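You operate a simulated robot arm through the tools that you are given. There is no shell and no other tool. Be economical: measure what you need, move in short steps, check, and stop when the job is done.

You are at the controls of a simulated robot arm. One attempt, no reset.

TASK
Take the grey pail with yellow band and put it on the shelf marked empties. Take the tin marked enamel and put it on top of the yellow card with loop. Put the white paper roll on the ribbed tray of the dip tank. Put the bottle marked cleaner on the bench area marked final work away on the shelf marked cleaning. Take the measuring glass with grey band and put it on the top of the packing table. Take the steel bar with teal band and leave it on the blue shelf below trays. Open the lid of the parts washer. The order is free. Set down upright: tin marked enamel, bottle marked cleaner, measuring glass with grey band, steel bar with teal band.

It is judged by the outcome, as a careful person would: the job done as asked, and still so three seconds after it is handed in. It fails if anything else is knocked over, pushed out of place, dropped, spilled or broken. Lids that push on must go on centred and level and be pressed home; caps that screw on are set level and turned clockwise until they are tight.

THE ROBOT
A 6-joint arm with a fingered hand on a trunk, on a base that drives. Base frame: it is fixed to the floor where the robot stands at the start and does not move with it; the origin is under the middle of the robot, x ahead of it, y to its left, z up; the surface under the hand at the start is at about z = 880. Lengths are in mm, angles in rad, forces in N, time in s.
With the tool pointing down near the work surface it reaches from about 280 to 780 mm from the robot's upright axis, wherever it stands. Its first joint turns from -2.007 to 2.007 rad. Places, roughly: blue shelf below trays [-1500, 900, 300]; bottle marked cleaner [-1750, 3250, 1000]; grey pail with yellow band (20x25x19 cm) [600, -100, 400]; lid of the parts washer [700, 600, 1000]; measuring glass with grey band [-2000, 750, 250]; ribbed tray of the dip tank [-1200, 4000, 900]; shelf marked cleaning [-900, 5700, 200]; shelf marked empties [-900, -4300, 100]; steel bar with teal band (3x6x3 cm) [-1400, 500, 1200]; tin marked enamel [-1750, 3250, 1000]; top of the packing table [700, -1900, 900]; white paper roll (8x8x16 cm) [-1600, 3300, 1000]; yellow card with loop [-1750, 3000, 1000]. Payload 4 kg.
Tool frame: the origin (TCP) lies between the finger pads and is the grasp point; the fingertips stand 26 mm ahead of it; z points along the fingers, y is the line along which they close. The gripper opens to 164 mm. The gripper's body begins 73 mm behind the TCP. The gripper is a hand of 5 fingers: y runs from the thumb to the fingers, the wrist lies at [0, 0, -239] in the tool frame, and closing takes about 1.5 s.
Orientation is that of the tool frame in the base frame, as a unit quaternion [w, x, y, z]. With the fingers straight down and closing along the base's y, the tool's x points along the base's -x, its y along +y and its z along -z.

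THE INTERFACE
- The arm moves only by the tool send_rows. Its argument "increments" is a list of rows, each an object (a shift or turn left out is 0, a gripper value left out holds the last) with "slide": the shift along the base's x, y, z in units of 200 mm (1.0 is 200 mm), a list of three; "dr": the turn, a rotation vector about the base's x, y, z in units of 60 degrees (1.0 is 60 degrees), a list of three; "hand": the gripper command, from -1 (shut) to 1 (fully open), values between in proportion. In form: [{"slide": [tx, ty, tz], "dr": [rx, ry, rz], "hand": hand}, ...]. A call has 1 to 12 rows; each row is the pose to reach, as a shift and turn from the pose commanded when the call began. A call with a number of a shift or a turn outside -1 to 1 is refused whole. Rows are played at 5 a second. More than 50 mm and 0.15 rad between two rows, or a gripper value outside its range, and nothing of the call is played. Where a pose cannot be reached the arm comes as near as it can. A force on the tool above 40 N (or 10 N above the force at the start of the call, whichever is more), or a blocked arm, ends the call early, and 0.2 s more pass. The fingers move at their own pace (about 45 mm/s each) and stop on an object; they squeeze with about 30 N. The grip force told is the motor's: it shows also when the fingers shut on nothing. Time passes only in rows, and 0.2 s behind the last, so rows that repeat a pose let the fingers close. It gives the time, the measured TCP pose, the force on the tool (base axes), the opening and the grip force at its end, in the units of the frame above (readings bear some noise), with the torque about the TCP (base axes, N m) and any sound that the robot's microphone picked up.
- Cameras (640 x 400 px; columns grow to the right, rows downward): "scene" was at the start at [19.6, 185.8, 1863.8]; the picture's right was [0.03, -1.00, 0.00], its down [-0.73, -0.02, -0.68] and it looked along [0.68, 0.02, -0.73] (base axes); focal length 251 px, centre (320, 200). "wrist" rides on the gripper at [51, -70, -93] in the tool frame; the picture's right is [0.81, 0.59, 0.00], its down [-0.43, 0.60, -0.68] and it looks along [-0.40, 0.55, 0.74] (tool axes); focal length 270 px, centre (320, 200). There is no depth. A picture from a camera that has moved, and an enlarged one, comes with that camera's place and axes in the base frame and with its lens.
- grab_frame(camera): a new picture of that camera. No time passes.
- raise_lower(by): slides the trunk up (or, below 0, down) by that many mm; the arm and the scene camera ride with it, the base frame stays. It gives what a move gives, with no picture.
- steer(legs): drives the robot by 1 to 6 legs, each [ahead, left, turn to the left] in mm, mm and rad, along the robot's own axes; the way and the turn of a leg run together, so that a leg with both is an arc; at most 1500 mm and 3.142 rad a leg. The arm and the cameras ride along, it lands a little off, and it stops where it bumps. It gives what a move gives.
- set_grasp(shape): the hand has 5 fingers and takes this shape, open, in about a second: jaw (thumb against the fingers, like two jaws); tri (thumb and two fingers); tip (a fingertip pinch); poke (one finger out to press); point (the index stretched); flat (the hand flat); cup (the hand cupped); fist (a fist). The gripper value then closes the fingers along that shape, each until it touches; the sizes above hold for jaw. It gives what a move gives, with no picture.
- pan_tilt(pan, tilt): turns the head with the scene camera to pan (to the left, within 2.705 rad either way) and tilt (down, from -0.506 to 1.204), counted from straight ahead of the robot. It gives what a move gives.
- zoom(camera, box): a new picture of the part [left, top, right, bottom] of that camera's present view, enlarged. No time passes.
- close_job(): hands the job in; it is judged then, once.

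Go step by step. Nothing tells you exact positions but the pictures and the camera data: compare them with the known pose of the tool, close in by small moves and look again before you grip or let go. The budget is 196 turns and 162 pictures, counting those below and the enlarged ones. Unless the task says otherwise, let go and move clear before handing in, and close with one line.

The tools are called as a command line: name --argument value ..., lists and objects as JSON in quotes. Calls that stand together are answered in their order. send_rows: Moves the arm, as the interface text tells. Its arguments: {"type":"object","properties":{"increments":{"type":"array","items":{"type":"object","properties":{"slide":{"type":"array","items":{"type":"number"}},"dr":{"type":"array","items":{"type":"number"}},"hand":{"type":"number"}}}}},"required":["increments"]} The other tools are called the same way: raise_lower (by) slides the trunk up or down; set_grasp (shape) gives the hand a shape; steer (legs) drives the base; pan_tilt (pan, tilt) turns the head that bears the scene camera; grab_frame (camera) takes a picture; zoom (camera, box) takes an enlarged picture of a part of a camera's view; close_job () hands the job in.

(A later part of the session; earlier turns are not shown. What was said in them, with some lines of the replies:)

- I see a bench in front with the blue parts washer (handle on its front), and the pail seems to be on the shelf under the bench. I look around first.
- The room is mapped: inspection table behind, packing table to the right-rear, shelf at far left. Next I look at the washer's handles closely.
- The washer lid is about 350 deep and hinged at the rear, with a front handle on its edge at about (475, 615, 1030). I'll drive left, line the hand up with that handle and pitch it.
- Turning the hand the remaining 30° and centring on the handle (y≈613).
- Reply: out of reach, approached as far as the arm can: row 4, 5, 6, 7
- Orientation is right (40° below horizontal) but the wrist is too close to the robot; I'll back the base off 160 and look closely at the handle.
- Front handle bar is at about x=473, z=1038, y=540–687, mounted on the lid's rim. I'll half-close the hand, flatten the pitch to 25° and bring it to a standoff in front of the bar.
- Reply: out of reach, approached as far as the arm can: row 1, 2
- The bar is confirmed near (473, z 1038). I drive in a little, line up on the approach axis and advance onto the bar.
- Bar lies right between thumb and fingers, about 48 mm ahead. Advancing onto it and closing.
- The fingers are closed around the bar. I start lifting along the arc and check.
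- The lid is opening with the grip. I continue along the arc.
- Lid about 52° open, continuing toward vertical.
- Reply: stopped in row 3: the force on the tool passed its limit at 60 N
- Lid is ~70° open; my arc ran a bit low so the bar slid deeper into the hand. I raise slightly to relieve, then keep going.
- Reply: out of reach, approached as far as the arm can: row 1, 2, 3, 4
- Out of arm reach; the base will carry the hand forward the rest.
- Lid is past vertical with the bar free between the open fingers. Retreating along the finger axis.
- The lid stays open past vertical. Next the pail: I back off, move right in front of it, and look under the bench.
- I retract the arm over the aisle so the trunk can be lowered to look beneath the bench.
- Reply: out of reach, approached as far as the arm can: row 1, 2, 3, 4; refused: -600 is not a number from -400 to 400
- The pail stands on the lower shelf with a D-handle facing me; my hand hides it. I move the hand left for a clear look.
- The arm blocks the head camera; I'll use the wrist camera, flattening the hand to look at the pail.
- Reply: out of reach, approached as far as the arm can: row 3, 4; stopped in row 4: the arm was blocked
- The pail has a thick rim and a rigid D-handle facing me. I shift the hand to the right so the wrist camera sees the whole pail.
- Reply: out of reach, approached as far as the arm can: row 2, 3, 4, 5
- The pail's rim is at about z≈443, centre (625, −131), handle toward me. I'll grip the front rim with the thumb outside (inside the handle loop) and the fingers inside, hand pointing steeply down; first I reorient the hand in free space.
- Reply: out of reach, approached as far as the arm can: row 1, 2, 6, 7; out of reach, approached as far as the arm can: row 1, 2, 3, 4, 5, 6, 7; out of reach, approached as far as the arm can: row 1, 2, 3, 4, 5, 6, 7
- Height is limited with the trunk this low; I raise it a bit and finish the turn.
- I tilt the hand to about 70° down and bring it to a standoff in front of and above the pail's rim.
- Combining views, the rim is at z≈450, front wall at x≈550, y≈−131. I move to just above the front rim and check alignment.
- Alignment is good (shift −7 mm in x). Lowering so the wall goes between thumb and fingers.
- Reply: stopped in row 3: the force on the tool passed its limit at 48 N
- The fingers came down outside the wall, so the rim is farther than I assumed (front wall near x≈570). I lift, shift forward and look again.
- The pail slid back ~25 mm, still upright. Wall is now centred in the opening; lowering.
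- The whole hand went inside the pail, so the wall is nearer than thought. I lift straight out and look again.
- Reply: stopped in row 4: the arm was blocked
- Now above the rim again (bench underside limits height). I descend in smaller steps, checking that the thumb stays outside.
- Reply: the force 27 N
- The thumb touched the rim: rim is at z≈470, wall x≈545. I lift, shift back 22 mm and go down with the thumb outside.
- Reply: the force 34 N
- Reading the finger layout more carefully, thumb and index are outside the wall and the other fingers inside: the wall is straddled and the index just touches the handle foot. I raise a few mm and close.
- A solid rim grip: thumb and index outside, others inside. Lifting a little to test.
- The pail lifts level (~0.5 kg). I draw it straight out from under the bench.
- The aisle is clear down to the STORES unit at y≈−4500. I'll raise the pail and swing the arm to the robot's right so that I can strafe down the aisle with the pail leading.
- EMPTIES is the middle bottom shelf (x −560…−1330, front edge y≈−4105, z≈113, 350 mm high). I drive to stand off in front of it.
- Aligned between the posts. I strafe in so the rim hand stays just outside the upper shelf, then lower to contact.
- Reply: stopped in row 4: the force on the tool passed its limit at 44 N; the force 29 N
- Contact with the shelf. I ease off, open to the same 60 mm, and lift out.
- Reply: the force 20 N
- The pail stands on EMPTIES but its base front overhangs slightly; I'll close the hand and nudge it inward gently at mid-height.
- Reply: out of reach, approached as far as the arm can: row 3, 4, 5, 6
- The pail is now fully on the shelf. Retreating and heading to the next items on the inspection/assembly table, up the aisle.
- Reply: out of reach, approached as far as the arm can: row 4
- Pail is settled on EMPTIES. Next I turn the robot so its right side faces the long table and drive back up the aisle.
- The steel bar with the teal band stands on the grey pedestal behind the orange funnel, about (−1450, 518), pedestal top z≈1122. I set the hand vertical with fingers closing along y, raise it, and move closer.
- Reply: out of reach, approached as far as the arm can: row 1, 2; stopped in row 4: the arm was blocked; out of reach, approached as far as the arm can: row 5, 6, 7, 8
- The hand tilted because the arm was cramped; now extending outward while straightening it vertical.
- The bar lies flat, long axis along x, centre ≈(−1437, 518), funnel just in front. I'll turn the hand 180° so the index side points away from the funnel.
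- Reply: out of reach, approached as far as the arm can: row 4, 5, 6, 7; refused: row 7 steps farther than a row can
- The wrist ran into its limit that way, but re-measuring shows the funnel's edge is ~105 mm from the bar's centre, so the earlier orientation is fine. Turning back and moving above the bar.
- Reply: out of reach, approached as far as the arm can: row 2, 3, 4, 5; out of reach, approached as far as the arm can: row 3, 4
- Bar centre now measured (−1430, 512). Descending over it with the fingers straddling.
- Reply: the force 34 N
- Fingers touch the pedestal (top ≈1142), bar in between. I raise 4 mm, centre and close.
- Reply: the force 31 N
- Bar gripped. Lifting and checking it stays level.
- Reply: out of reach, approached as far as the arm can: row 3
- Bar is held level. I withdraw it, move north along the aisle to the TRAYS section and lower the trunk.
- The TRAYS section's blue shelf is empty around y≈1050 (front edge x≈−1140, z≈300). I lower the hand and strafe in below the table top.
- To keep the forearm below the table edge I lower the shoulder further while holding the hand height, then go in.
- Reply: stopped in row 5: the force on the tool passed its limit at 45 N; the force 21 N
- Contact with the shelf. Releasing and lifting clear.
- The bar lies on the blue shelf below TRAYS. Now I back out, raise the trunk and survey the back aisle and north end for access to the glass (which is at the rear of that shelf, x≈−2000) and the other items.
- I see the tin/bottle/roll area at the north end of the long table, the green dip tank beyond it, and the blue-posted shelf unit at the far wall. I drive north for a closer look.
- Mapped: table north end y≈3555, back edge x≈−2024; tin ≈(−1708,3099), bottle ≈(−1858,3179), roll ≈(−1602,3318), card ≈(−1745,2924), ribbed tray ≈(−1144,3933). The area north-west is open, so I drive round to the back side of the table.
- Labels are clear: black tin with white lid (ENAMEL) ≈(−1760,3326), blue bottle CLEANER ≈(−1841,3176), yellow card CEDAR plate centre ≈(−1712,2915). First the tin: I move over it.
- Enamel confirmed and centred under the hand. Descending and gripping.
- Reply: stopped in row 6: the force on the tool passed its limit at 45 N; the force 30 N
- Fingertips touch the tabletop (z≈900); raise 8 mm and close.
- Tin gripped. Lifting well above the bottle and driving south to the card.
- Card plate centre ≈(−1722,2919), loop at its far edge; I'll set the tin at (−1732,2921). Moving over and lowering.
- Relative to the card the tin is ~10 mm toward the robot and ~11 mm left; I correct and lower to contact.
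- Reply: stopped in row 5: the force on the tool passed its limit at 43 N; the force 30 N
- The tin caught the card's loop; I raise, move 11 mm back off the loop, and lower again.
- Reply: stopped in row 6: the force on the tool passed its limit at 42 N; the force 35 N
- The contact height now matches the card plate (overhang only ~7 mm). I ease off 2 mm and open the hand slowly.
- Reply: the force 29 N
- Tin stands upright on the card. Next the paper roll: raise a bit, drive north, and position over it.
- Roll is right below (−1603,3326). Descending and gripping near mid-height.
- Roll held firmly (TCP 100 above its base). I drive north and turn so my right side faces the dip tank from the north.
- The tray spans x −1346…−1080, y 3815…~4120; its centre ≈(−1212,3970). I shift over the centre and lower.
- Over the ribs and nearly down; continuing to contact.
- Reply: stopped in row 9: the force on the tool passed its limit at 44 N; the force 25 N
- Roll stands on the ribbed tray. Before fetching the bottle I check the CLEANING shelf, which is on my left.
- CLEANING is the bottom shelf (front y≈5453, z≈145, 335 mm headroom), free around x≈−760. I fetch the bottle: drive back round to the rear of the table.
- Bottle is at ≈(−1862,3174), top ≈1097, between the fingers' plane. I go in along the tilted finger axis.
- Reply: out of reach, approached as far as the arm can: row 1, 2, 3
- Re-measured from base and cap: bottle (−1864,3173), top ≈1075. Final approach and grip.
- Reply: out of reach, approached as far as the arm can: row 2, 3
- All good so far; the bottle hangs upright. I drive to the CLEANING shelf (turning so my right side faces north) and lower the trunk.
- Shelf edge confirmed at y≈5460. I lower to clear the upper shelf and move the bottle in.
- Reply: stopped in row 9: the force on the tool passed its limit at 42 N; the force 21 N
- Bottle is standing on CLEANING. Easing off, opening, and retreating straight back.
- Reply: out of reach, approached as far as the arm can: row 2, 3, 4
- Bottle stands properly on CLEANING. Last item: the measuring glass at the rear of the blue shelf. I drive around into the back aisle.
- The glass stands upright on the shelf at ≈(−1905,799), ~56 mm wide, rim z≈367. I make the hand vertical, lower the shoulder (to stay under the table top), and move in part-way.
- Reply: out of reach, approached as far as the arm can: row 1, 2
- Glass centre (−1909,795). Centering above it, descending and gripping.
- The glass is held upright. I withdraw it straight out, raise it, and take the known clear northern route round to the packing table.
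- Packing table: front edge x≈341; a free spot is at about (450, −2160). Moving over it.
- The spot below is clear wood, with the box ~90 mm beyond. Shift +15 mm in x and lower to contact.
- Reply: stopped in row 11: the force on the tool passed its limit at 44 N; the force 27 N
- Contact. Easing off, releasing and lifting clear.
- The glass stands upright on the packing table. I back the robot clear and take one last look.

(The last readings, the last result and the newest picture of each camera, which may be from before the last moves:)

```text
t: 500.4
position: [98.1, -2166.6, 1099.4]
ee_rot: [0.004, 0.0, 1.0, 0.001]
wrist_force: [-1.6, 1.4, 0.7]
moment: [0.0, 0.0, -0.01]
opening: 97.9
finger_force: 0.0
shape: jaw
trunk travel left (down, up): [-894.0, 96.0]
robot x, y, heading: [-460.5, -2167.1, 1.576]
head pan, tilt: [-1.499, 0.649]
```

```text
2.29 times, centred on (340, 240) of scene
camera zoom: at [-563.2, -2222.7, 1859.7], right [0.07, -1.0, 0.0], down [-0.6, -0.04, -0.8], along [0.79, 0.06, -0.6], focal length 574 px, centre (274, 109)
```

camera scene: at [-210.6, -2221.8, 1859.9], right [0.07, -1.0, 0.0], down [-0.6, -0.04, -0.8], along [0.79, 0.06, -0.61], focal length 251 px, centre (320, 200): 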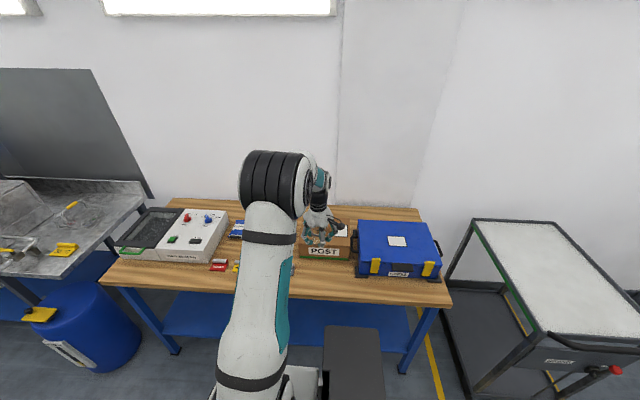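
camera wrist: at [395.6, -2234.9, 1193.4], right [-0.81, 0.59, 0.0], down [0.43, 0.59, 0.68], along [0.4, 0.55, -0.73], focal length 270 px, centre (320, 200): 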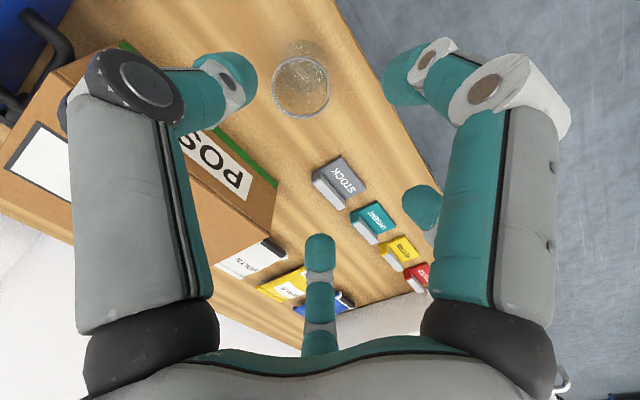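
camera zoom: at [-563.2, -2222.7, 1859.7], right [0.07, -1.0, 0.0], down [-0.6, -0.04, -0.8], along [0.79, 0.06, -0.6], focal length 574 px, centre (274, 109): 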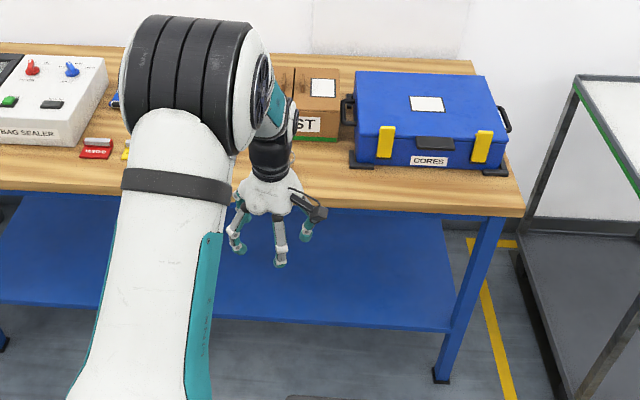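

Everything is placed as far as I can see, and the hand is empty and clear of the packing table, so I am handing in.

close_job

```text
The job is handed in.
```

I did all seven tasks and handed the job in: washer lid open past vertical, pail on EMPTIES, enamel tin on the CEDAR card (overhanging its front edge by about 7 mm), paper roll on the dip-tank tray, cleaner bottle on CLEANING, measuring glass on the packing table, and steel bar on the blue shelf below TRAYS. I set the bar down lying flat, as I found it, because its listed height of 3 cm makes that its upright pose.
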